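You operate a simulated robot arm through the tools that you are given. There is no shell and no other tool. Be economical: measure what you need, move in short steps, check, and stop when the job is done.

Carry out the task below with a simulated two-armed robot. There is one attempt and no reset: what you move stays moved.

Task
Switch the blue reel off, wind its cable end back to mark 27 and brake it.
Fine: switch off first; free the brake before winding; leave the orange reel, the coils and the caps alone.

It is judged by the outcome, as a careful person would: the job done as asked, and still so three seconds after it is handed in. It fails if anything else is knocked over, pushed out of place, dropped, spilled or broken. A push-on lid holds only when it is set on centred and level and pressed home; a screw cap is set on level and turned clockwise until tight.

Robot
Two 7-joint arms with two-finger parallel grippers on one trunk, on a base that drives. Base frame: it is fixed to the floor where the robot stands at the start and does not move with it; the origin is under the middle of the robot, x ahead of it, y to its left, z up. Readings come in m, rad, newtons and seconds.
The left shoulder is at the start at [0.05, 0.165, 1.03], the right one opposite. With the tool pointing down near the work surface each hand reaches from about 0.24 to 0.7 m from the robot's upright axis, wherever it stands, measured 20 degrees to its own side. Places, roughly: black cap [0.9, 0.2, 0.8]; black coil (15x17x3 cm) [0.9, 0.2, 0.8]; blue cap [0.6, 0.5, 0.8]; blue reel [0.7, 0.1, 0.8]; brake of the blue reel [0.7, 0, 0.8]; brake of the orange reel [-0.5, 1, 0.1]; green cap [0.7, 0.3, 0.8]; orange reel [-0.4, 1.1, 0.2]; switch of the blue reel [0.6, 0, 0.8]; switch of the orange reel [-0.4, 1, 0.1]; yellow coil (15x17x3 cm) [0.7, 0.3, 0.8]. Payload 3.91 kg a hand.
The TCP of each hand is the grasp point between the finger pads, 0.03 m short of the fingertips. In the tool frame z runs along the fingers and y along their closing line. Largest opening 0.11 m; finger width 0.02, thickness 0.01; the body of the gripper, 0.048 by 0.112 m, starts 0.055 m behind the TCP.
Orientation is told as [roll, pitch, yaw] about the base's x, y, z axes, in that order, counted from this pose: with the fingers straight down and closing along the base's y, the tool's x points along the base's -x, its y along +y and its z along -z.

Tools
- The arms move only by the tool step_arm. It takes "left_series", "right_series" or both (then of equal length, played together; a hand with none holds still); each is a list of rows, each an object (a shift or turn left out is 0, a gripper value left out holds the last) with "gripper": the finger opening in m, from 0 to 0.11; "delta_pos": the shift along the tool's x, y, z in units of 30 mm (1.0 is 30 mm), a list of three; "rot": the turn, a rotation vector about the tool's x, y, z in units of 8 degrees (1.0 is 8 degrees), a list of three. In form: [{"gripper": gripper, "delta_pos": [dx, dy, dz], "rot": [ax, ay, az]}, ...]. A call has 1 to 20 rows; each row shifts and turns the commanded pose from where the row before left it, along the tool's axes as they then stand. A call with a number of a shift or a turn outside -1 to 1 is refused whole. Each row takes 0.2 s and may step no farther than 0.05 m and 0.15 rad from the row before; otherwise, or with a gripper value out of range, the whole call is refused. Where a pose cannot be reached the arm comes as near as it can. A force on the tool above 90 N (or 10 N above the force at the start of the call, whichever is more), or a blocked arm, ends the call early, and 0.2 s more pass. The fingers move at their own pace (about 0.045 m/s each) and stop on an object; they squeeze with about 29 N. The grip force told is the motor's: it shows also when the fingers shut on nothing. Time passes only in rows, and 0.2 s behind the last, so rows that do not move let the fingers close. It gives the time, the measured TCP pose, the force on the tool (base axes), the opening and the grip force at its end, in the units of the frame above (readings bear some noise), with the torque about the TCP (base axes, N m) and any sound that the robot's microphone picked up.
- Cameras (640 x 400 px; columns grow to the right, rows downward): "scene" is now at [0.1216, -0.0118, 1.2298]; the picture's right is [-0.11, -0.99, 0.00], its down [-0.26, 0.03, -0.97] and it looks along [0.96, -0.10, -0.26] (base axes); focal length 214 px, centre (320, 200). "left" rides on the left gripper at [0.072, -0.017, -0.103] in its tool frame; the picture's right is [0.23, 0.97, 0.00], its down [-0.76, 0.18, -0.62] and it looks along [-0.61, 0.14, 0.78] (tool axes); focal length 222 px, centre (320, 200). "right" rides on the right gripper at [0.072, 0.017, -0.103] in its tool frame; the picture's right is [-0.23, 0.97, 0.00], its down [-0.76, -0.18, -0.62] and it looks along [-0.61, -0.14, 0.78] (tool axes); focal length 222 px, centre (320, 200).
- capture(camera): a new picture of that camera. No time passes.
- lift_body(by): slides the trunk up (or, below 0, down) by that many m; the arms and the scene camera ride with it, the base frame stays. It gives what a move gives, with no picture.
- roll_base(legs): drives the robot by 1 to 6 legs, each [ahead, left, turn to the left] in m, m and rad, along the robot's own axes; the way and the turn of a leg run together, so that a leg with both is an arc; at most 1.5 m and 3.142 rad a leg. The arms and the cameras ride along, it lands a little off, and it stops where it bumps. It gives what a move gives.
- turn_head(pan, tilt): turns the head with the scene camera to pan (to the left, within 1.396 rad either way) and tilt (down, from -0.506 to 1.204), counted from straight ahead of the robot. It gives what a move gives.
- measure_at(camera, pixels): there is no depth. For up to 12 entries [column, row, z] of the newest picture of that camera ("zoom" is the newest enlarged one), the place [x, y] in the base frame at which the ray of that pixel passes the height z, good to about 0.002 m. No time passes.
- enlarge(camera, box): a new picture of the part [left, top, right, bottom] of that camera's present view, enlarged. No time passes.
- job_done(): hands the job in; it is judged then, once.

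Keep the steps short. Do not move on a guess: measure, check each grasp and each placing, and mend mistakes. In all there are 80 turns and 78 pictures (those below and enlarged ones count). Leave the grippers open and the arms clear of the work at the hand-in unless told otherwise, and finish with a single line.

The tools are called after "Emit:" as a command line: name --argument value ..., lists and objects as JSON in quotes. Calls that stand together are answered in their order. step_arm: Moves the arms, as the interface text tells. Its arguments: {"type":"object","properties":{"left_series":{"type":"array","items":{"type":"object","properties":{"gripper":{"type":"number"},"delta_pos":{"type":"array","items":{"type":"number"}},"rot":{"type":"array","items":{"type":"number"}}}}},"right_series":{"type":"array","items":{"type":"object","properties":{"gripper":{"type":"number"},"delta_pos":{"type":"array","items":{"type":"number"}},"rot":{"type":"array","items":{"type":"number"}}}}}},"required":[]} The other tools are called the same way: lift_body (by) slides the trunk up or down; roll_base (legs) drives the base; turn_head (pan, tilt) turns the head that bears the scene camera; capture (camera) takes a picture; measure_at (camera, pixels) gives the place at which the rays of pixels pass given heights; enlarge (camera, box) takes an enlarged picture of a part of a camera's view; job_done () hands the job in.

At the start:

```text
t: 0.0
left_ee_pos: [0.3941, 0.1355, 1.2411]
left_tcp_rot: [-0.001, 0.0, 0.0]
left_force: [-0.9, 0.4, 0.4]
left_ft_torque: [0.02, 0.01, -0.01]
left_opening: 0.1104
left_grip_force: 0.1
right_ee_pos: [0.3723, -0.1857, 1.2139]
right_tcp_rot: [0.0, 0.0, 0.001]
right_force: [0.6, 0.1, 0.2]
right_ft_torque: [0.01, 0.03, 0.01]
right_opening: 0.1098
right_grip_force: 0.0
trunk travel left (down, up): [-0.25, 0.253]
robot x, y, heading: [-0.0005, -0.0009, 0.004]
head pan, tilt: [-0.108, 0.26]
```

scene: 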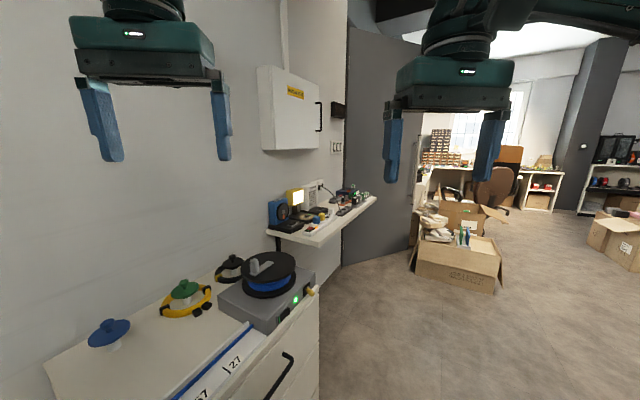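
right: 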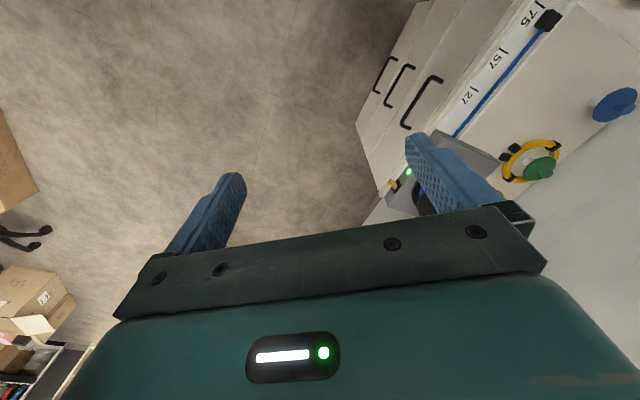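
left: 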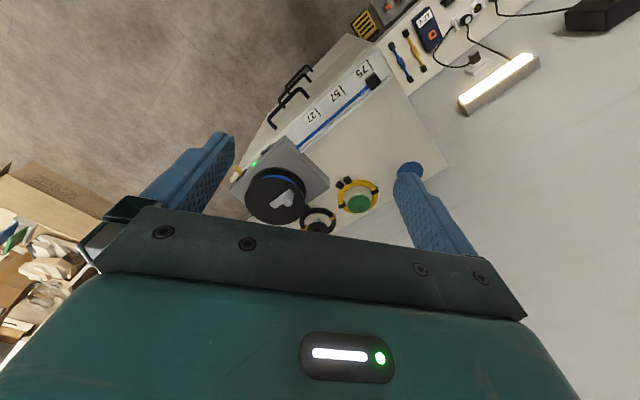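

I see the blue reel at about (270,280) in the scene view, with a green light at (296,300) and a yellow part at (312,290). I'll enlarge that area and the cable strip.

Emit:
enlarge --camera "scene" --box '[200, 235, 340, 345]'

Emit:
turn_head --pan 0.2 --tilt 0.75

Emit:
capture --camera "scene"

```text
3.64 times, centred on (270, 290) of scene
```

zoom: 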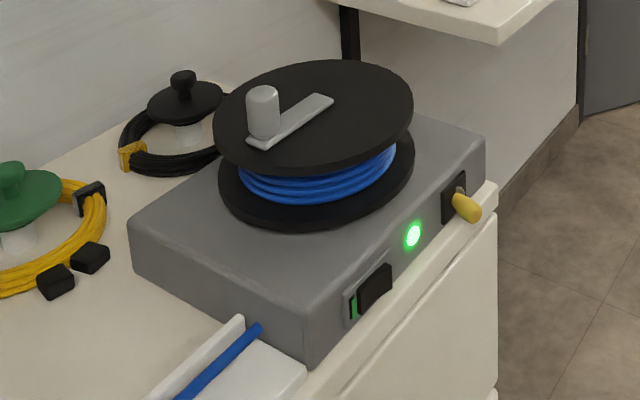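

```text
t: 0.9
left_ee_pos: [0.3945, 0.1349, 1.2407]
left_tcp_rot: [0.001, 0.001, 0.0]
left_force: [0.9, 0.7, 0.5]
left_ft_torque: [0.02, 0.03, -0.02]
left_opening: 0.1102
left_grip_force: 0.1
right_ee_pos: [0.3725, -0.1857, 1.2125]
right_tcp_rot: [0.001, 0.0, 0.001]
right_force: [0.7, 0.2, 0.3]
right_ft_torque: [-0.03, 0.03, -0.01]
right_opening: 0.1101
right_grip_force: 0.1
trunk travel left (down, up): [-0.25, 0.253]
robot x, y, heading: [0.0049, 0.0018, -0.001]
head pan, tilt: [0.201, 0.75]
```

```text
73 pictures are left
```

scene: 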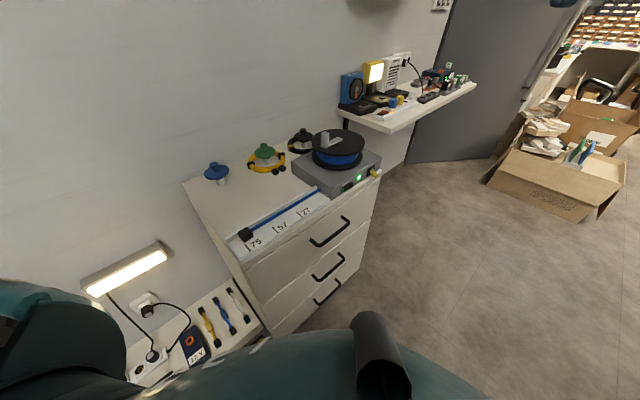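

I'll look closer at the box front, scale and spool.

Emit:
enlarge --camera "scene" --box '[230, 120, 390, 260]'

Emit:
enlarge --camera "scene" --box '[285, 120, 390, 210]'

Emit:
measure_at --camera "scene" --pixels '[[245, 280, 0.8], [380, 175, 0.8], [183, 183, 0.8], [328, 203, 0.75], [359, 178, 0.8], [374, 175, 0.8], [247, 236, 0.75], [304, 203, 0.75], [338, 141, 0.9]]'

```text
2.86 times, centred on (310, 190) of scene
```

zoom: 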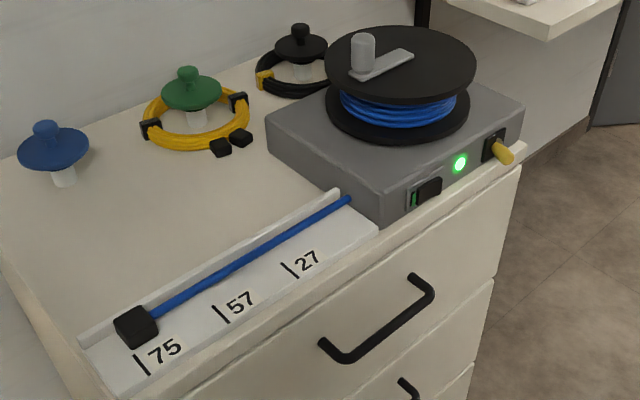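

```text
4.44 times, centred on (338, 165) of scene
```

zoom: 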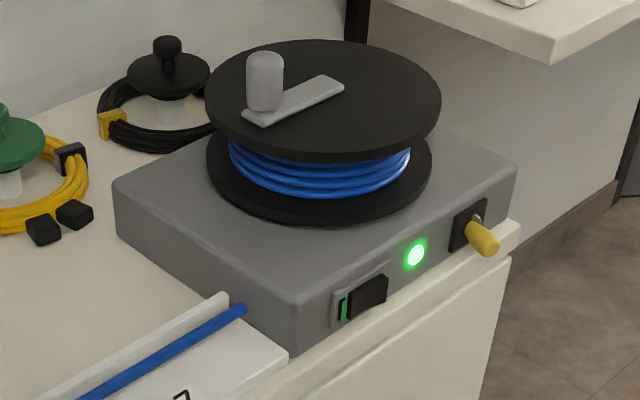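

```text
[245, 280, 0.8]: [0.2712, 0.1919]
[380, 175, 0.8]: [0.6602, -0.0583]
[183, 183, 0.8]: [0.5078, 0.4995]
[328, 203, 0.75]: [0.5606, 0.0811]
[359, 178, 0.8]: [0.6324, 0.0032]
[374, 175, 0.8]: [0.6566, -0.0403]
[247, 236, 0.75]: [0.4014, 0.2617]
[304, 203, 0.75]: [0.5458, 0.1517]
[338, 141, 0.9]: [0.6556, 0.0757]
```

The box front faces about (-0.54,-0.84), carrying a black switch with green strip on its left, a lamp, and a yellow brake lever on its right. I'll drive to stand square in front of it (about (0.35,-0.41), heading 1.0), moving away from the chest.

Emit:
roll_base --legs '[[0.35, -0.41, 0], [0, 0, 1.0]]'

Emit:
turn_head --pan 0.0 --tilt 0.8

Emit:
capture --camera "scene"

Emit:
capture --camera "right"

```text
t: 7.7
left_ee_pos: [0.4395, -0.0047, 1.242]
left_tcp_rot: [0.0, 0.0, 1.013]
left_force: [-0.1, -0.2, 0.1]
left_ft_torque: [0.04, 0.03, 0.01]
left_opening: 0.1101
left_grip_force: 0.2
right_ee_pos: [0.7011, -0.1941, 1.2139]
right_tcp_rot: [0.0, 0.001, 1.012]
right_force: [0.5, -0.6, 0.1]
right_ft_torque: [0.03, -0.01, 0.03]
right_opening: 0.1099
right_grip_force: 0.2
trunk travel left (down, up): [-0.25, 0.253]
robot x, y, heading: [0.3471, -0.4095, 1.015]
head pan, tilt: [0.201, 0.75]
```

```text
t: 8.4
left_ee_pos: [0.4407, -0.0058, 1.2423]
left_tcp_rot: [0.0, -0.001, 1.012]
left_force: [0.3, 0.0, -0.1]
left_ft_torque: [0.03, 0.0, 0.02]
left_opening: 0.11
left_grip_force: 0.0
right_ee_pos: [0.7016, -0.1943, 1.2136]
right_tcp_rot: [0.0, 0.0, 1.012]
right_force: [0.5, -0.2, -0.4]
right_ft_torque: [0.01, 0.01, -0.04]
right_opening: 0.11
right_grip_force: 0.1
trunk travel left (down, up): [-0.25, 0.253]
robot x, y, heading: [0.3493, -0.4158, 1.011]
head pan, tilt: [0.0, 0.799]
```

```text
70 pictures are left
```

scene: 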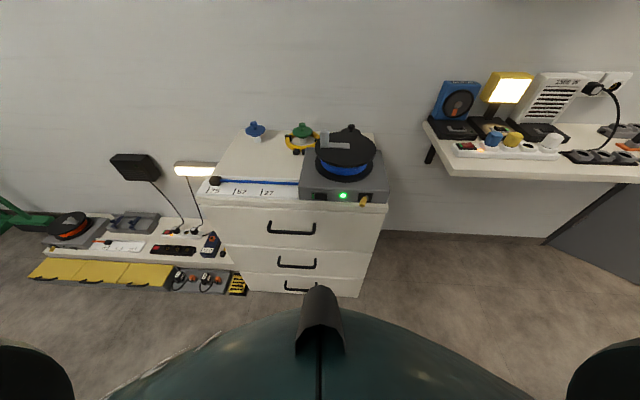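

```text
69 pictures are left
```

right: 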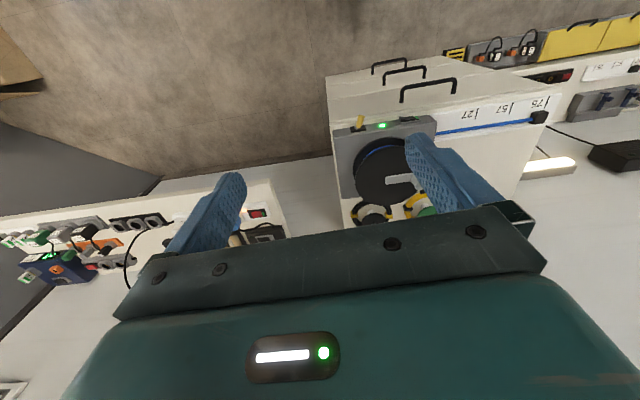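

Now square in front. Enlarging both for detail and for matching points between the two cameras.

Emit:
enlarge --camera "scene" --box '[290, 120, 400, 215]'

Emit:
measure_at --camera "scene" --pixels '[[343, 196, 0.8], [343, 196, 0.75], [343, 196, 0.85], [364, 200, 0.8], [320, 197, 0.8], [215, 181, 0.8]]'

Emit:
measure_at --camera "right" --pixels '[[381, 126, 0.8], [381, 126, 0.75], [381, 126, 0.85], [360, 122, 0.8], [406, 120, 0.8], [539, 118, 0.8]]'

Emit:
enlarge --camera "right" --box '[330, 95, 450, 220]'

```text
4.21 times, centred on (345, 168) of scene
```

zoom: 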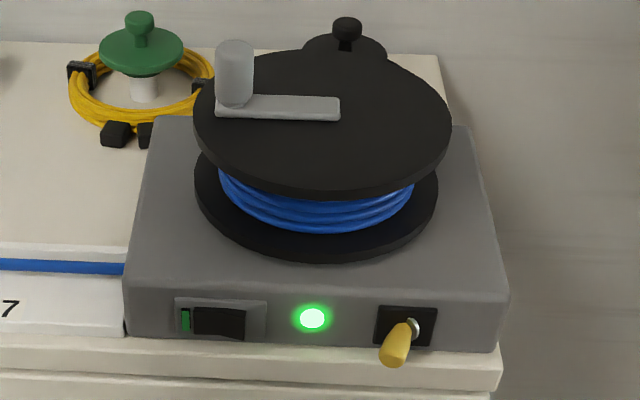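

```text
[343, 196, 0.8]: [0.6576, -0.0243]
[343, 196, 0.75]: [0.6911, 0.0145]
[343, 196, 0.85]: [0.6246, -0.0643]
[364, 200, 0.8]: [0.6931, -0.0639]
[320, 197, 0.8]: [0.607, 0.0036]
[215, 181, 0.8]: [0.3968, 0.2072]
```

```text
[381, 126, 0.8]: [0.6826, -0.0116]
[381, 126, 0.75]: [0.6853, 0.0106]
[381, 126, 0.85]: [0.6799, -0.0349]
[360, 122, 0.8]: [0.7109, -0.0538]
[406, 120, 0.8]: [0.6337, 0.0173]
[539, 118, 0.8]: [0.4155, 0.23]
```

```text
3.20 times, centred on (390, 158) of right
```

zoom: 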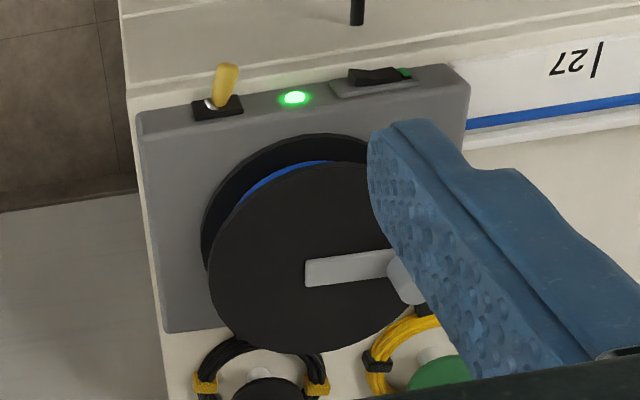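

LED triangulates to about (0.686,0.008,0.757). Enlarging switch and brake further.

Emit:
enlarge --camera "scene" --box '[310, 182, 375, 212]'

Emit:
enlarge --camera "left" --box '[200, 60, 400, 200]'

Emit:
enlarge --camera "right" --box '[350, 105, 425, 140]'

```text
9.85 times, centred on (342, 197) of scene
```

zoom: 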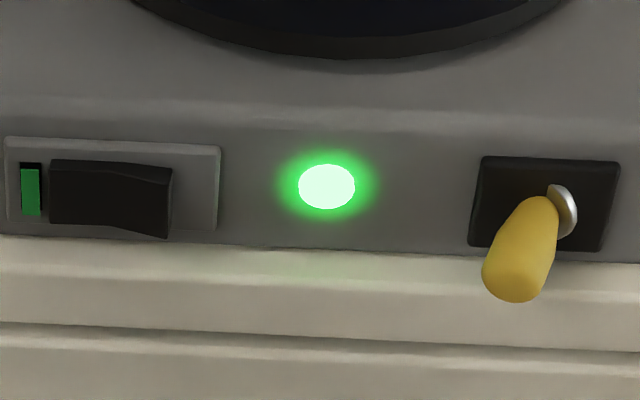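

```text
2.86 times, centred on (300, 130) of left
```

zoom: 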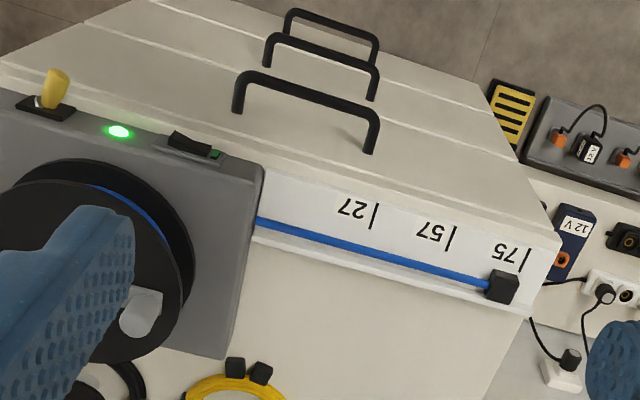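

```text
8.53 times, centred on (388, 122) of right
```

zoom: 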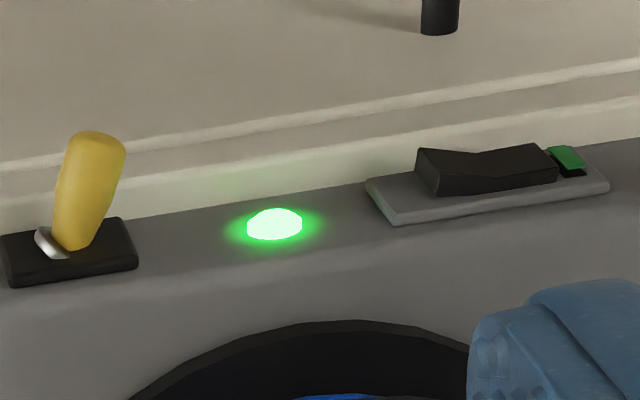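

The switch is a rocker: left end (by green) pressed in, right end raised. Pressing the right end turns it off. The brake is a toggle tilted to the robot's left. Measuring key points from both views.

Emit:
measure_at --camera "zoom" --pixels '[[418, 150, 0.757], [545, 147, 0.757], [275, 222, 0.757], [275, 222, 0.74], [375, 190, 0.757], [605, 180, 0.757], [95, 140, 0.757], [95, 140, 0.74], [95, 140, 0.77], [65, 245, 0.757]]'

Emit:
enlarge --camera "scene" --box '[310, 182, 375, 212]'

Emit:
measure_at --camera "zoom" --pixels '[[170, 200, 0.757], [170, 200, 0.767], [50, 190, 0.757], [327, 187, 0.757], [8, 175, 0.757], [218, 190, 0.757], [515, 275, 0.757], [515, 275, 0.74], [515, 275, 0.77], [565, 212, 0.757]]'

```text
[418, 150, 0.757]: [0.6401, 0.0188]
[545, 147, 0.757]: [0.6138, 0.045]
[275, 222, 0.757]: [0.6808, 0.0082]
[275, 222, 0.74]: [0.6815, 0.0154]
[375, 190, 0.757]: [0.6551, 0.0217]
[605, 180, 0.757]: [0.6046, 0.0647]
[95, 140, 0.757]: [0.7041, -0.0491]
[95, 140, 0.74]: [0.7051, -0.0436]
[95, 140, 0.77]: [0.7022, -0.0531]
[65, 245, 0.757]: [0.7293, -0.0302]
```

```text
9.85 times, centred on (342, 197) of scene
```

zoom: 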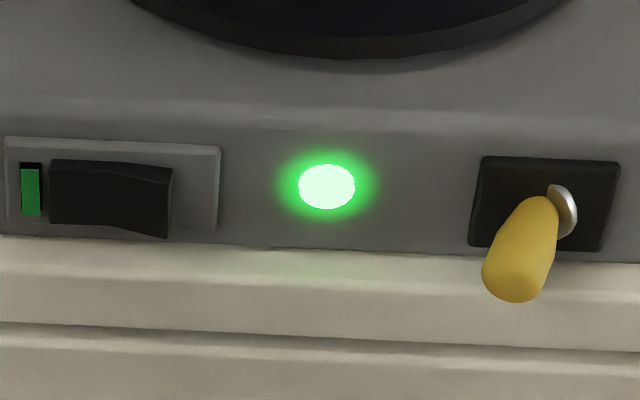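

```text
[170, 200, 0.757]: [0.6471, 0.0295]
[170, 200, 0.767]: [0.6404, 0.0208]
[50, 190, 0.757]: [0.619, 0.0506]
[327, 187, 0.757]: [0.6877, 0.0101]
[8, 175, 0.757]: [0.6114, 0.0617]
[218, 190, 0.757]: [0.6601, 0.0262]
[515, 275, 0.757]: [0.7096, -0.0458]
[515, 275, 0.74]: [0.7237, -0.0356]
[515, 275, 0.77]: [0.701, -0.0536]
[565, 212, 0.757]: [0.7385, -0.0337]
```

Face direction works out at about -37.4°, rocker's raised end at (0.643,0.023,0.757), brake tip at (0.702,-0.053,0.769). I'll bring the right hand, closed and aligned with the face (yaw 0.918), to z 0.85 in front of the switch. The left hand will move aside.

Emit:
step_arm --right_series '[{"gripper": 0, "rot": [0, 0, 0.673]}, {"delta_pos": [-0.218, 0.402, 0.808]}, {"delta_pos": [-0.218, 0.402, 0.808]}, {"delta_pos": [-0.218, 0.402, 0.808]}, {"delta_pos": [-0.218, 0.402, 0.808]}, {"delta_pos": [-0.218, 0.402, 0.808]}, {"delta_pos": [-0.218, 0.402, 0.808]}, {"delta_pos": [-0.218, 0.402, 0.808]}, {"delta_pos": [-0.218, 0.402, 0.808]}, {"delta_pos": [-0.218, 0.402, 0.808]}, {"delta_pos": [-0.218, 0.402, 0.808]}, {"delta_pos": [-0.218, 0.402, 0.808]}, {"delta_pos": [-0.218, 0.402, 0.808]}, {"delta_pos": [-0.218, 0.402, 0.808]}, {"delta_pos": [-0.218, 0.402, 0.808]}, {"delta_pos": [-0.218, 0.402, 0.808]}]' --left_series '[{}, {"delta_pos": [0, 0.3, 0]}, {"delta_pos": [0, 0.3, 0]}, {"delta_pos": [0, 0.3, 0]}, {"delta_pos": [0, 0.3, 0]}, {"delta_pos": [0, 0.3, 0]}, {"delta_pos": [0, 0.3, 0]}, {"delta_pos": [0, 0.3, 0]}, {"delta_pos": [0, 0.3, 0]}, {"delta_pos": [0, 0.3, 0]}, {"delta_pos": [0, 0.3, 0]}, {"delta_pos": [0, 0.3, 0]}, {"delta_pos": [0, 0.3, 0]}, {}, {}, {}]'

Emit:
capture --camera "scene"

Emit:
capture --camera "right"

```text
t: 11.8
left_ee_pos: [0.3485, 0.0511, 1.2406]
left_tcp_rot: [0.0, 0.001, 1.012]
left_force: [0.6, -0.3, -0.7]
left_ft_torque: [0.0, 0.02, 0.02]
left_opening: 0.1099
left_grip_force: 0.1
right_ee_pos: [0.6166, -0.0074, 0.8516]
right_tcp_rot: [0.0, 0.0, 0.918]
right_force: [-0.1, 0.6, 0.4]
right_ft_torque: [0.0, -0.01, -0.02]
right_opening: 0.0001
right_grip_force: 29.1
trunk travel left (down, up): [-0.25, 0.253]
robot x, y, heading: [0.344, -0.4123, 1.012]
head pan, tilt: [0.0, 0.799]
```

```text
62 pictures are left
```

scene: 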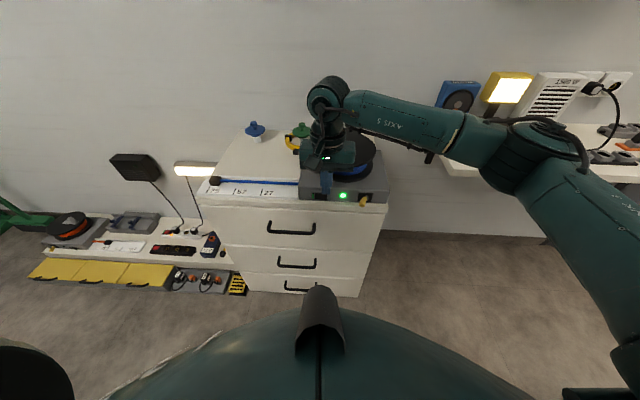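

```text
61 pictures are left
```

right: 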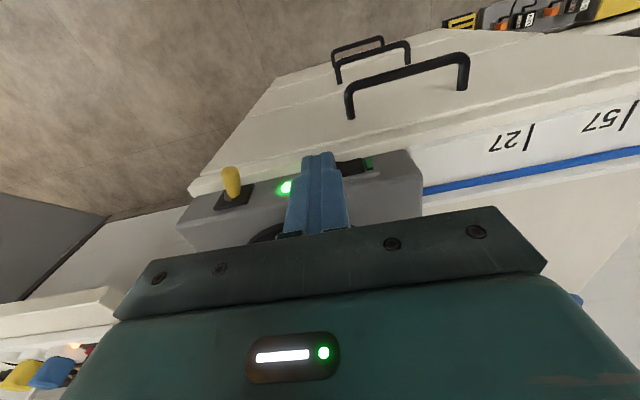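

Right hand is in place at z 0.85. Descending 75 mm to put the fingertips at z 0.745, 40 mm clear of the rocker.

Emit:
step_arm --right_series '[{"delta_pos": [0, 0, 0.8]}, {"delta_pos": [0, 0, 0.8]}, {"delta_pos": [0, 0, 0.9]}]'

Emit:
capture --camera "right"

Emit:
enlarge --camera "scene" --box '[290, 130, 400, 215]'

```text
t: 12.6
left_ee_pos: [0.3489, 0.0504, 1.2408]
left_tcp_rot: [0.0, 0.0, 1.012]
left_force: [-0.2, -1.0, -0.7]
left_ft_torque: [0.01, 0.01, 0.03]
left_opening: 0.11
left_grip_force: 0.0
right_ee_pos: [0.616, -0.007, 0.7753]
right_tcp_rot: [-0.001, 0.001, 0.918]
right_force: [0.7, 0.8, 0.2]
right_ft_torque: [-0.01, 0.04, 0.0]
right_opening: 0.0
right_grip_force: 29.2
trunk travel left (down, up): [-0.25, 0.253]
robot x, y, heading: [0.3448, -0.4117, 1.013]
head pan, tilt: [0.0, 0.799]
```

```text
60 pictures are left
```

right: 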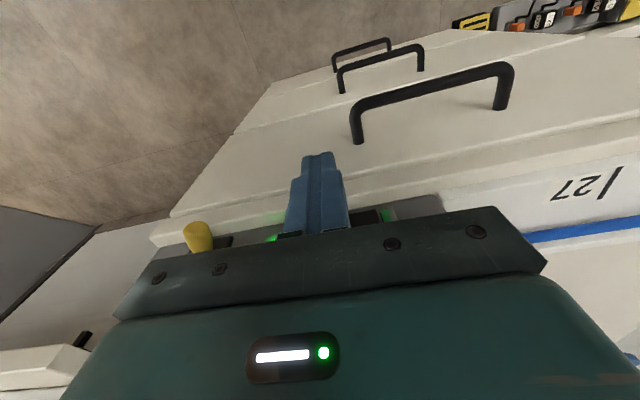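

```text
4.71 times, centred on (345, 172) of scene
```

zoom: 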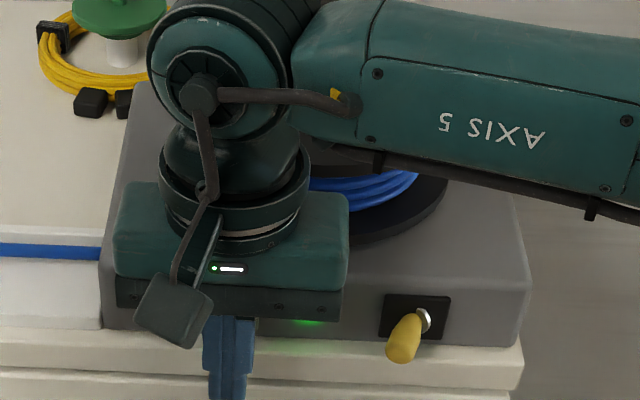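

Moving forward 35 mm along the fingers' front to press the rocker's raised end, in small final steps.

Emit:
step_arm --right_series '[{"delta_pos": [-0.5, 0, 0]}, {"delta_pos": [-0.33, 0, 0]}, {"delta_pos": [-0.17, 0, 0]}, {"delta_pos": [-0.17, 0, 0]}]'

Emit:
capture --camera "right"

```text
t: 13.6
left_ee_pos: [0.3445, 0.0468, 1.2428]
left_tcp_rot: [-0.001, -0.005, 1.012]
left_force: [-0.1, -0.2, -0.1]
left_ft_torque: [-0.02, -0.01, -0.01]
left_opening: 0.1098
left_grip_force: 0.1
right_ee_pos: [0.6271, 0.017, 0.7759]
right_tcp_rot: [0.0, 0.008, 0.936]
right_force: [-44.1, -49.0, -6.4]
right_ft_torque: [3.51, -3.33, -0.69]
right_opening: 0.0001
right_grip_force: 29.3
trunk travel left (down, up): [-0.25, 0.253]
robot x, y, heading: [0.3458, -0.4128, 1.012]
head pan, tilt: [0.0, 0.799]
```

```text
58 pictures are left
```

right: 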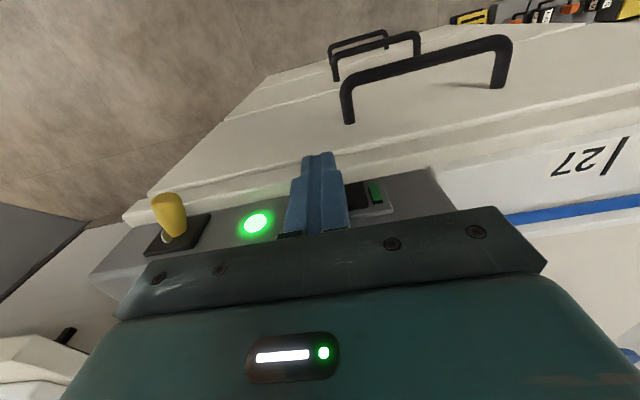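

66 N but the light is still green. The torque puts the contact about 7 cm above the TCP, so the gripper body has met the spool flange, not the rocker. I'll back off 60 mm at once and check the reel.

Emit:
step_arm --right_series '[{"delta_pos": [0.6, 0, 0]}, {"delta_pos": [0.8, 0, 0]}, {"delta_pos": [0.6, 0, 0]}]'

Emit:
enlarge --camera "scene" --box '[290, 120, 400, 215]'

```text
t: 14.4
left_ee_pos: [0.3498, 0.0516, 1.2409]
left_tcp_rot: [0.0, -0.003, 1.013]
left_force: [-0.3, 0.2, 0.0]
left_ft_torque: [0.04, 0.04, -0.01]
left_opening: 0.11
left_grip_force: 0.0
right_ee_pos: [0.6031, -0.0267, 0.776]
right_tcp_rot: [0.002, -0.003, 0.914]
right_force: [-0.5, 0.1, 0.1]
right_ft_torque: [0.02, 0.01, -0.02]
right_opening: 0.0003
right_grip_force: 29.0
trunk travel left (down, up): [-0.25, 0.253]
robot x, y, heading: [0.3478, -0.4118, 1.01]
head pan, tilt: [0.0, 0.799]
```

```text
4.21 times, centred on (345, 168) of scene
```

zoom: 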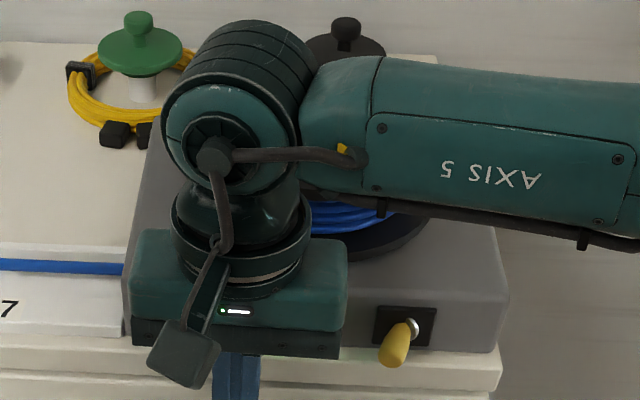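

The box corners (125,335), (508,300) and lever are unmoved. I'll tilt the hand 45° so the fingers point forward and down, keeping the body away from the spool.

Emit:
step_arm --right_series '[{"rot": [0, -0.94, 0]}, {"rot": [0, -0.94, 0]}, {"rot": [0, -0.94, 0]}, {"rot": [0, -0.94, 0]}, {"rot": [0, -0.94, 0]}, {"rot": [0, -0.94, 0]}, {}]'

Emit:
capture --camera "right"

Emit:
capture --camera "scene"

```text
t: 16.0
left_ee_pos: [0.3489, 0.0512, 1.2402]
left_tcp_rot: [0.0, 0.0, 1.013]
left_force: [-0.3, -0.2, -0.2]
left_ft_torque: [-0.02, 0.0, 0.0]
left_opening: 0.11
left_grip_force: 0.0
right_ee_pos: [0.6003, -0.0264, 0.7751]
right_tcp_rot: [0.002, -0.787, 0.918]
right_force: [-0.6, -0.2, -0.1]
right_ft_torque: [-0.01, 0.0, 0.01]
right_opening: 0.0
right_grip_force: 29.7
trunk travel left (down, up): [-0.25, 0.253]
robot x, y, heading: [0.3455, -0.4105, 1.008]
head pan, tilt: [0.0, 0.799]
```

```text
56 pictures are left
```

right: 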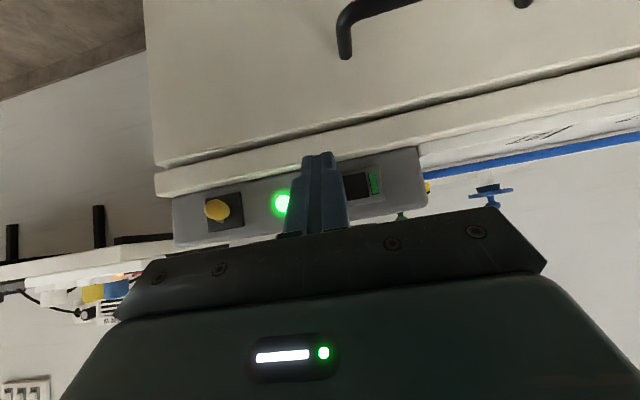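

```text
55 pictures are left
```

scene: 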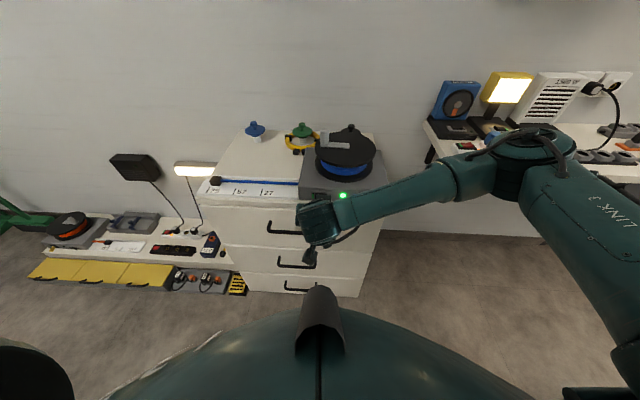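

The panel is in clear view now. Enlarging it from the wrist camera to check alignment.

Emit:
enlarge --camera "right" --box '[180, 140, 440, 250]'

Emit:
measure_at --camera "right" --pixels '[[283, 203, 0.757], [374, 183, 0.757], [346, 187, 0.757], [369, 182, 0.757], [217, 209, 0.76], [217, 209, 0.77], [283, 203, 0.765], [283, 203, 0.75]]'

```text
2.46 times, centred on (310, 195) of right
```

zoom: 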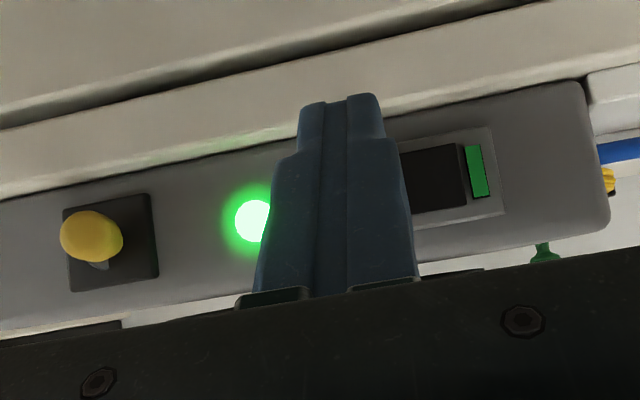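

```text
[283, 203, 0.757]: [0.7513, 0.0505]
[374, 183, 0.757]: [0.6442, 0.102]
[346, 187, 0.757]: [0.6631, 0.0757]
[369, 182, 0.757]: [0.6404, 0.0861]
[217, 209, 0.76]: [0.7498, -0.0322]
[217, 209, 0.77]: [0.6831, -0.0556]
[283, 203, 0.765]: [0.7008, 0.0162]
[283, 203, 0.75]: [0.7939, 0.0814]
```

Using three views: LED ≈ (0.683,0.004,0.766), rocker's raised end d ≈ 0.406. I'll approach 30 mm while rising 4 mm, then press in 4 mm steps.

Emit:
step_arm --right_series '[{"delta_pos": [-0.45, -0.07, 0.26]}, {"delta_pos": [-0.35, 0, 0.35]}, {"delta_pos": [-0.094, 0, 0.094]}, {"delta_pos": [-0.094, 0, 0.094]}, {"delta_pos": [-0.094, 0, 0.094]}]'

Emit:
enlarge --camera "right" --box '[180, 140, 440, 250]'

```text
t: 17.2
left_ee_pos: [0.3465, 0.0466, 1.2447]
left_tcp_rot: [-0.001, -0.006, 1.013]
left_force: [0.4, -0.7, 0.0]
left_ft_torque: [0.02, -0.04, 0.0]
left_opening: 0.1102
left_grip_force: 0.0
right_ee_pos: [0.6247, 0.0007, 0.7798]
right_tcp_rot: [-0.001, -0.783, 0.922]
right_force: [-14.7, -45.4, 15.2]
right_ft_torque: [-0.25, 0.07, -0.11]
right_opening: 0.0002
right_grip_force: 28.9
trunk travel left (down, up): [-0.25, 0.253]
robot x, y, heading: [0.3468, -0.4077, 1.007]
head pan, tilt: [0.0, 0.799]
heard: click
```

```text
2.46 times, centred on (310, 195) of right
```

zoom: 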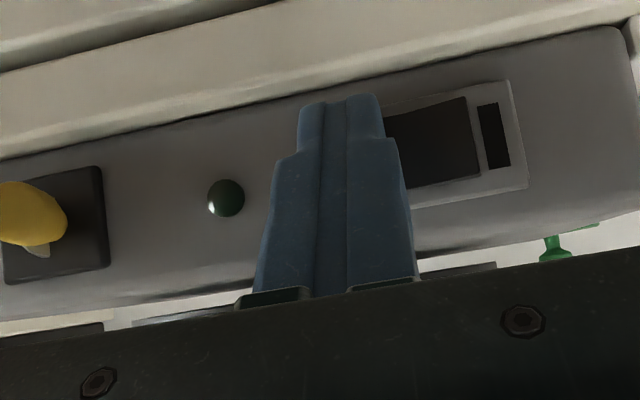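

Click heard, lamp dark: it's switched off. Backing off 50 mm, shifting to the left side of the brake lever (u ≈ 0.563), then looking.

Emit:
step_arm --right_series '[{"delta_pos": [0.59, 0, -0.59]}, {"delta_pos": [0.59, 0, -0.59]}, {"delta_pos": [0, -0.757, 0]}, {"delta_pos": [0, -0.757, 0]}, {"delta_pos": [0, -0.757, 0]}, {}]'

Emit:
enlarge --camera "right" --box '[180, 120, 440, 250]'

Emit:
enlarge --camera "scene" --box '[290, 120, 400, 215]'

```text
t: 18.6
left_ee_pos: [0.3487, 0.0512, 1.2408]
left_tcp_rot: [0.0, -0.001, 1.012]
left_force: [-0.1, 0.1, -1.1]
left_ft_torque: [-0.01, 0.02, -0.01]
left_opening: 0.11
left_grip_force: 0.1
right_ee_pos: [0.6527, -0.0763, 0.7788]
right_tcp_rot: [0.001, -0.788, 0.915]
right_force: [-0.5, -0.4, -0.1]
right_ft_torque: [0.0, 0.01, -0.01]
right_opening: 0.0002
right_grip_force: 29.2
trunk travel left (down, up): [-0.25, 0.253]
robot x, y, heading: [0.3462, -0.4141, 1.014]
head pan, tilt: [0.0, 0.799]
```

```text
2.46 times, centred on (310, 185) of right
```

zoom: 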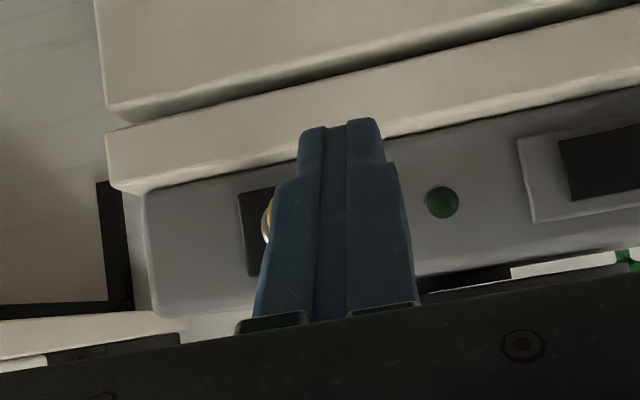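

```text
4.21 times, centred on (345, 168) of scene
```

zoom: 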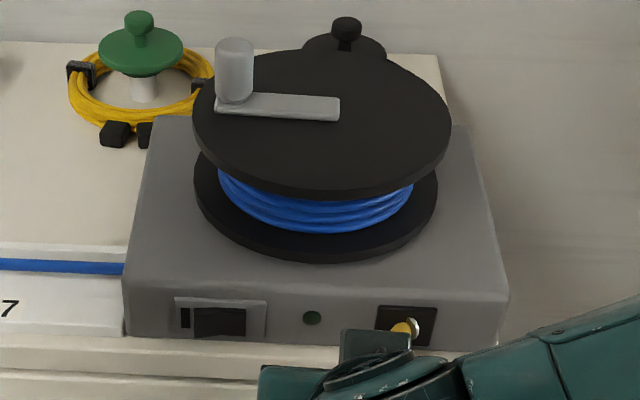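

I'm at u 0.565, d 0.336. I'll shift left another 5 mm for clearance, advance 34 mm beside the lever, and check for contact.

Emit:
step_arm --right_series '[{"delta_pos": [0, 0.17, 0]}, {"delta_pos": [-0.4, 0, 0.4]}, {"delta_pos": [-0.4, 0, 0.4]}, {}]'

Emit:
enlarge --camera "right" --box '[180, 120, 440, 250]'

Emit:
enlarge --camera "scene" --box '[310, 170, 390, 220]'

```text
t: 19.6
left_ee_pos: [0.3489, 0.0514, 1.2417]
left_tcp_rot: [-0.001, 0.0, 1.012]
left_force: [1.0, -0.6, 0.7]
left_ft_torque: [-0.01, -0.01, 0.0]
left_opening: 0.11
left_grip_force: 0.1
right_ee_pos: [0.6679, -0.0461, 0.7805]
right_tcp_rot: [0.0, -0.788, 0.916]
right_force: [0.1, 0.3, -0.2]
right_ft_torque: [0.0, 0.02, 0.01]
right_opening: 0.0
right_grip_force: 28.7
trunk travel left (down, up): [-0.25, 0.253]
robot x, y, heading: [0.3448, -0.4124, 1.013]
head pan, tilt: [0.0, 0.799]
```

```text
2.46 times, centred on (310, 185) of right
```

zoom: 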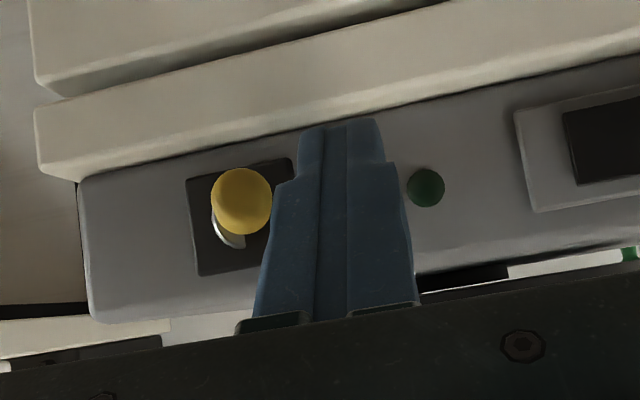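

```text
8.00 times, centred on (350, 195) of scene
```

zoom: 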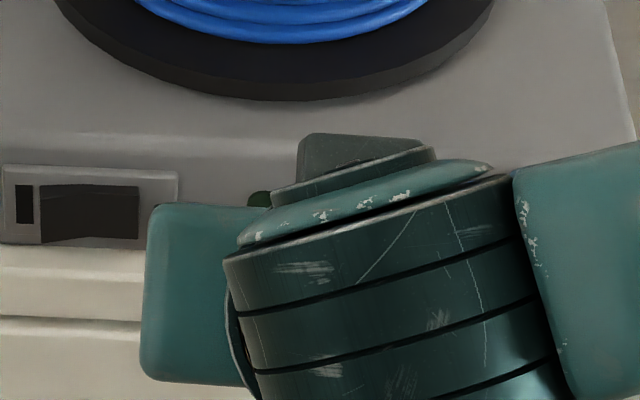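

The finger sits just beside the knob, no contact force. Pushing it to the right in steps, 36 mm total.

Emit:
step_arm --right_series '[{"delta_pos": [0, -0.3, 0]}, {"delta_pos": [0, -0.3, 0]}, {"delta_pos": [0, -0.3, 0]}, {"delta_pos": [0, -0.3, 0]}]'

Emit:
enlarge --camera "right" --box '[180, 120, 440, 250]'

```text
t: 20.6
left_ee_pos: [0.348, 0.0526, 1.2408]
left_tcp_rot: [-0.002, 0.001, 1.015]
left_force: [-0.5, 0.3, -0.6]
left_ft_torque: [0.02, -0.03, 0.02]
left_opening: 0.1101
left_grip_force: 0.2
right_ee_pos: [0.694, -0.065, 0.7791]
right_tcp_rot: [0.008, -0.787, 0.924]
right_force: [-11.6, 18.1, -7.3]
right_ft_torque: [0.16, 0.32, 0.6]
right_opening: 0.0002
right_grip_force: 28.7
trunk travel left (down, up): [-0.25, 0.253]
robot x, y, heading: [0.3471, -0.4095, 1.011]
head pan, tilt: [0.0, 0.799]
```

```text
2.46 times, centred on (310, 185) of right
```

zoom: 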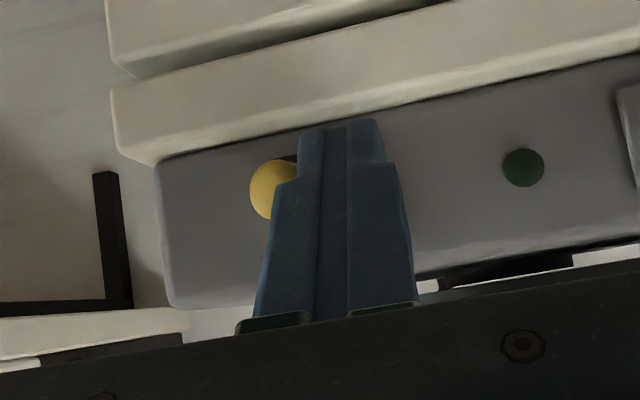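

22 N against the lever, and it's moving across. Pushing another 24 mm.

Emit:
step_arm --right_series '[{"delta_pos": [0, -0.2, 0]}, {"delta_pos": [0, -0.2, 0]}, {"delta_pos": [0, -0.2, 0]}, {"delta_pos": [0, -0.2, 0]}]'

Emit:
enlarge --camera "right" --box '[180, 120, 440, 250]'

```text
t: 21.5
left_ee_pos: [0.3478, 0.0515, 1.2416]
left_tcp_rot: [0.002, -0.003, 1.016]
left_force: [0.7, -0.3, 0.0]
left_ft_torque: [0.05, 0.0, 0.02]
left_opening: 0.1099
left_grip_force: 0.0
right_ee_pos: [0.6931, -0.0697, 0.7815]
right_tcp_rot: [0.054, -0.784, 0.943]
right_force: [-9.9, 11.0, -7.1]
right_ft_torque: [0.03, 0.29, 0.4]
right_opening: 0.0001
right_grip_force: 29.2
trunk travel left (down, up): [-0.25, 0.253]
robot x, y, heading: [0.3444, -0.4113, 1.017]
head pan, tilt: [0.0, 0.799]
stopped in row 4 (right hand): the force on the tool passed its limit at 94 N (the readings are from after the stop); the commanded pose is now the measured one
```

```text
2.46 times, centred on (310, 185) of right
```

zoom: 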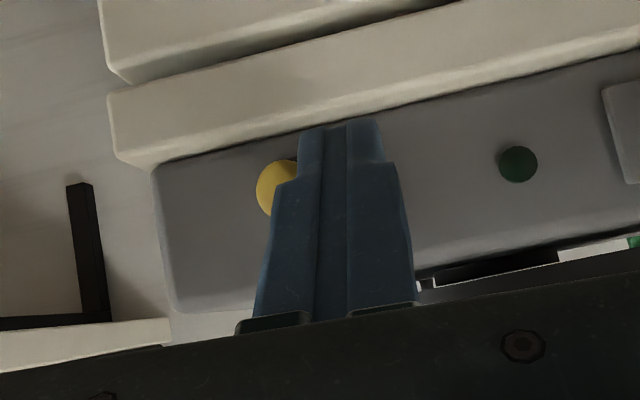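

It stopped at 94 N. Backing off left and out to see the lever's state.

Emit:
step_arm --right_series '[{"delta_pos": [0, 0.5, 0]}, {"delta_pos": [0, 1, 0]}, {"delta_pos": [0.5, 0.5, -0.5]}, {"delta_pos": [0.5, 0.5, -0.5]}, {}]'

Emit:
enlarge --camera "right" --box '[180, 120, 440, 250]'

Emit:
enlarge --camera "scene" --box '[290, 120, 400, 215]'

```text
t: 22.7
left_ee_pos: [0.3471, 0.0522, 1.2423]
left_tcp_rot: [0.0, 0.002, 1.015]
left_force: [-0.5, -0.7, 0.3]
left_ft_torque: [-0.02, 0.03, -0.01]
left_opening: 0.11
left_grip_force: 0.2
right_ee_pos: [0.6095, -0.0625, 0.7868]
right_tcp_rot: [0.044, -0.789, 0.937]
right_force: [0.1, -0.3, 0.9]
right_ft_torque: [0.0, -0.02, 0.02]
right_opening: 0.0001
right_grip_force: 28.7
trunk travel left (down, up): [-0.25, 0.253]
robot x, y, heading: [0.3426, -0.4118, 1.014]
head pan, tilt: [0.0, 0.799]
```

```text
2.46 times, centred on (310, 185) of right
```

zoom: 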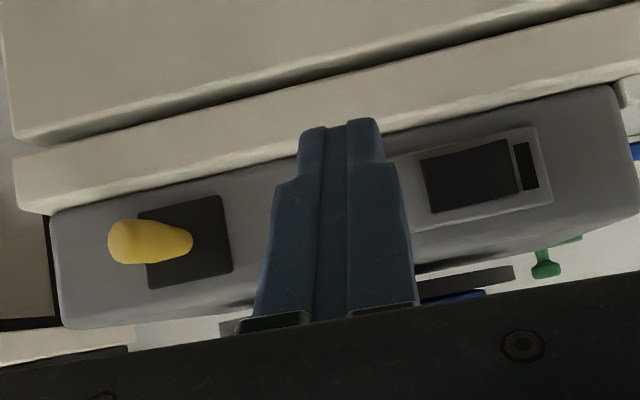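

```text
4.21 times, centred on (345, 168) of scene
```

zoom: 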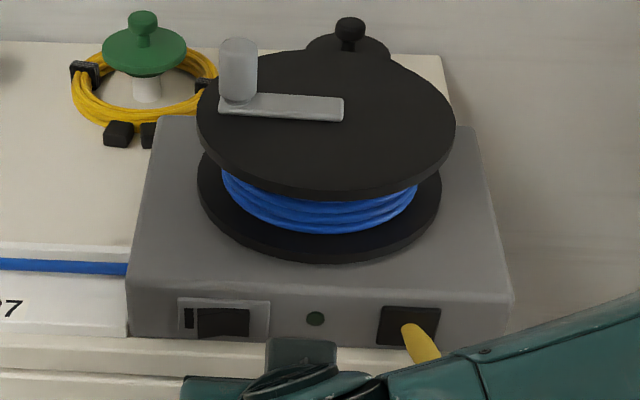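

The brake lever now leans right, and the box hasn't shifted relative to its neighbours. I'll park the right hand 15 cm to the right, clear of the lever, and view the crank knob with the left wrist camera.

Emit:
step_arm --right_series '[{"delta_pos": [0.3, -0.5, -0.3]}, {"delta_pos": [0, -1, 0]}, {"delta_pos": [0, -1, 0]}, {"delta_pos": [0, -1, 0]}, {"delta_pos": [0, -1, 0]}, {"delta_pos": [0, -1, 0]}, {}]'

Emit:
capture --camera "left"

Emit:
enlarge --camera "left" --box '[180, 60, 400, 220]'

Emit:
enlarge --camera "scene" --box '[290, 120, 400, 215]'

```text
t: 24.3
left_ee_pos: [0.3483, 0.0518, 1.2413]
left_tcp_rot: [0.001, 0.001, 1.016]
left_force: [0.0, 0.8, -0.3]
left_ft_torque: [-0.01, 0.0, 0.01]
left_opening: 0.1102
left_grip_force: 0.0
right_ee_pos: [0.738, -0.167, 0.7806]
right_tcp_rot: [0.048, -0.788, 0.937]
right_force: [0.4, -0.5, 0.0]
right_ft_torque: [-0.03, 0.03, 0.0]
right_opening: 0.0
right_grip_force: 29.1
trunk travel left (down, up): [-0.25, 0.253]
robot x, y, heading: [0.3478, -0.4115, 1.011]
head pan, tilt: [0.0, 0.799]
```

```text
44 pictures are left
```

left: 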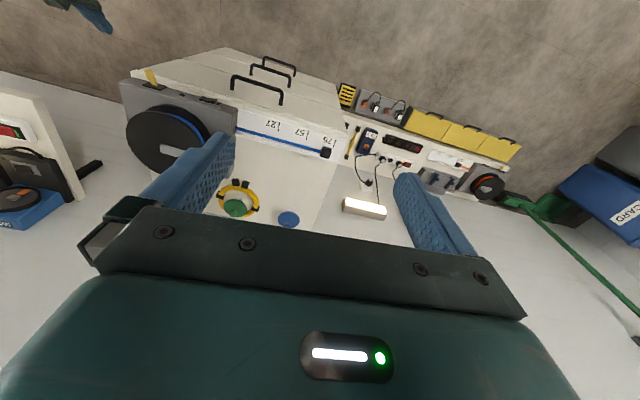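

```text
2.50 times, centred on (290, 140) of left
```

zoom: 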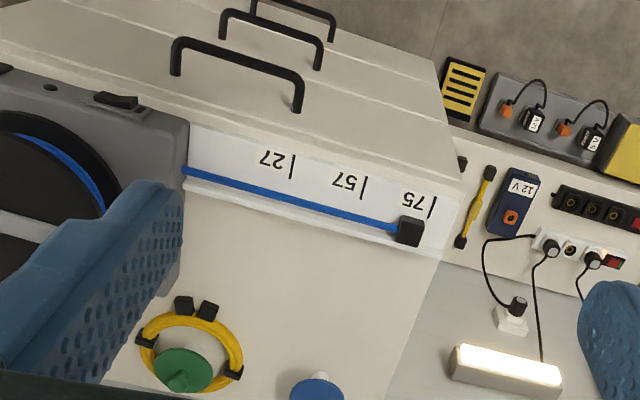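

```text
4.21 times, centred on (345, 168) of scene
```

zoom: 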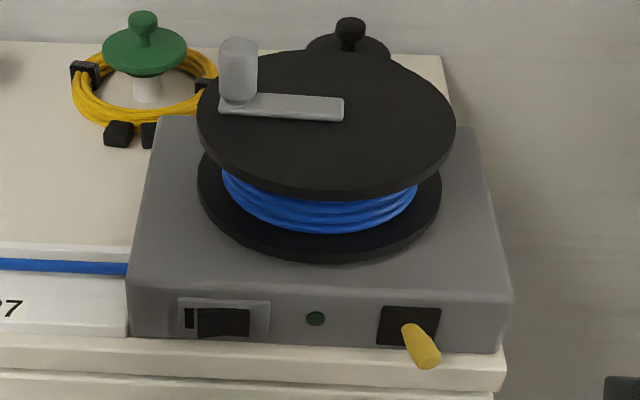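

Brake clearly leaning right and free to view. Measuring knob and flange at trial heights.

Emit:
measure_at --camera "zoom" --pixels '[[237, 48, 0.88], [237, 48, 0.91], [238, 100, 0.85], [238, 100, 0.87], [335, 108, 0.86], [197, 125, 0.86], [456, 128, 0.86], [328, 198, 0.85], [328, 55, 0.86], [315, 318, 0.766], [150, 125, 0.8], [127, 290, 0.8]]'

```text
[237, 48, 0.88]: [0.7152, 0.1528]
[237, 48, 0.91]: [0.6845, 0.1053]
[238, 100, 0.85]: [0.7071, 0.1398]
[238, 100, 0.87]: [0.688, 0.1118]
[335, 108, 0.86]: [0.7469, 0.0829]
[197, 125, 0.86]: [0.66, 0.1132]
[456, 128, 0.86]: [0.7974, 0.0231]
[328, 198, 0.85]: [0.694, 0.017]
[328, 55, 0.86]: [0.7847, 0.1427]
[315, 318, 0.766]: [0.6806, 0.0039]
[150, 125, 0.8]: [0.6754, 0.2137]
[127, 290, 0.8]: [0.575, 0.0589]
```

Knob is near (0.69,0.11), top ~0.905, spool centre ~(0.735,0.075), so the back of the crank circle is near the reach limit. I'll retract the right hand 10 cm, then drive 0.1 ahead and 0.08 right with a small turn to square up.

Emit:
step_arm --right_series '[{"delta_pos": [0.59, 0, -0.59]}, {"delta_pos": [0.59, 0, -0.59]}, {"delta_pos": [0.59, 0, -0.59]}, {"delta_pos": [0.59, 0, -0.59]}]'

Emit:
roll_base --legs '[[0.0, -0.08, 0], [0.0, 0, -0.093], [0.1, 0, 0]]'

Emit:
capture --camera "scene"

```text
t: 25.3
left_ee_pos: [0.3475, 0.0527, 1.2415]
left_tcp_rot: [0.0, 0.0, 1.015]
left_force: [0.2, 0.7, 0.0]
left_ft_torque: [0.02, 0.03, 0.0]
left_opening: 0.1102
left_grip_force: 0.1
right_ee_pos: [0.7176, -0.1953, 0.7797]
right_tcp_rot: [0.044, -0.788, 0.934]
right_force: [0.0, -0.2, -0.6]
right_ft_torque: [0.02, -0.03, -0.01]
right_opening: 0.0001
right_grip_force: 29.1
right hand out of reach, approached as far as the arm can: row 2, 3, 4
trunk travel left (down, up): [-0.25, 0.253]
robot x, y, heading: [0.3459, -0.4084, 1.017]
head pan, tilt: [0.0, 0.799]
```

```text
t: 27.9
left_ee_pos: [0.5159, 0.0873, 1.2406]
left_tcp_rot: [0.003, 0.0, 0.923]
left_force: [0.5, -0.5, 0.2]
left_ft_torque: [0.0, -0.01, 0.0]
left_opening: 0.11
left_grip_force: 0.1
right_ee_pos: [0.8627, -0.1913, 0.7794]
right_tcp_rot: [0.044, -0.787, 0.843]
right_force: [-0.7, -0.2, 0.1]
right_ft_torque: [-0.02, -0.02, 0.02]
right_opening: 0.0
right_grip_force: 29.2
trunk travel left (down, up): [-0.25, 0.253]
robot x, y, heading: [0.4711, -0.375, 0.929]
head pan, tilt: [0.0, 0.799]
```

```text
41 pictures are left
```

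scene: 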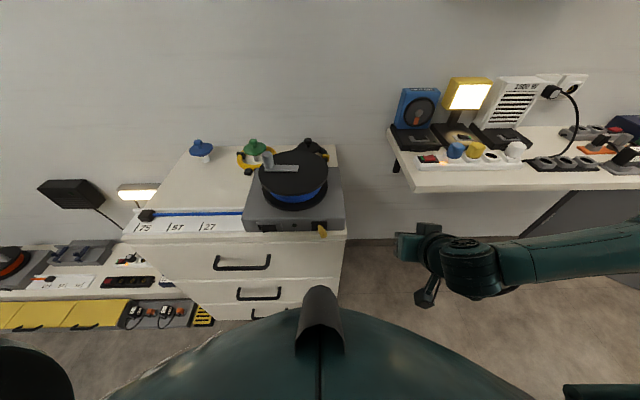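

Robot now at (0.471,-0.375), heading 0.93. Moving the open left hand above the knob at z 1.05 to look down at it.

Emit:
step_arm --left_series '[{"delta_pos": [-0.534, -0.504, 0.79]}, {"delta_pos": [-0.534, -0.504, 0.79]}, {"delta_pos": [-0.534, -0.504, 0.79]}, {"delta_pos": [-0.534, -0.504, 0.79]}, {"delta_pos": [-0.534, -0.504, 0.79]}, {"delta_pos": [-0.534, -0.504, 0.79]}, {"delta_pos": [-0.534, -0.504, 0.79]}, {"delta_pos": [-0.534, -0.504, 0.79]}, {}]'

Emit:
capture --camera "left"

Emit:
enlarge --camera "scene" --box '[120, 120, 360, 250]'

```text
t: 29.9
left_ee_pos: [0.6879, 0.1147, 1.0508]
left_tcp_rot: [0.0, -0.002, 0.923]
left_force: [0.1, -0.1, 0.3]
left_ft_torque: [-0.02, 0.02, 0.04]
left_opening: 0.1101
left_grip_force: 0.2
right_ee_pos: [0.8625, -0.1931, 0.7793]
right_tcp_rot: [0.045, -0.787, 0.843]
right_force: [1.1, 0.0, 0.1]
right_ft_torque: [-0.01, -0.02, 0.02]
right_opening: 0.0001
right_grip_force: 29.5
trunk travel left (down, up): [-0.25, 0.253]
robot x, y, heading: [0.4743, -0.3746, 0.925]
head pan, tilt: [0.0, 0.799]
```

```text
40 pictures are left
```

left: 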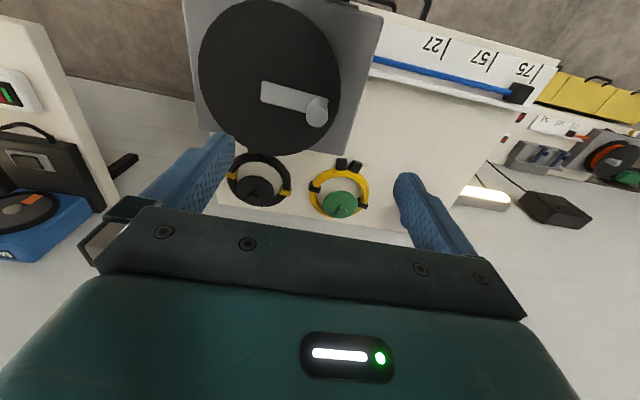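

```text
2.67 times, centred on (240, 185) of scene
```

zoom: 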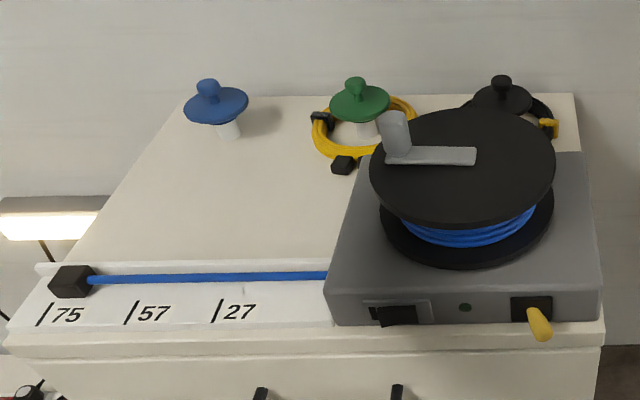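

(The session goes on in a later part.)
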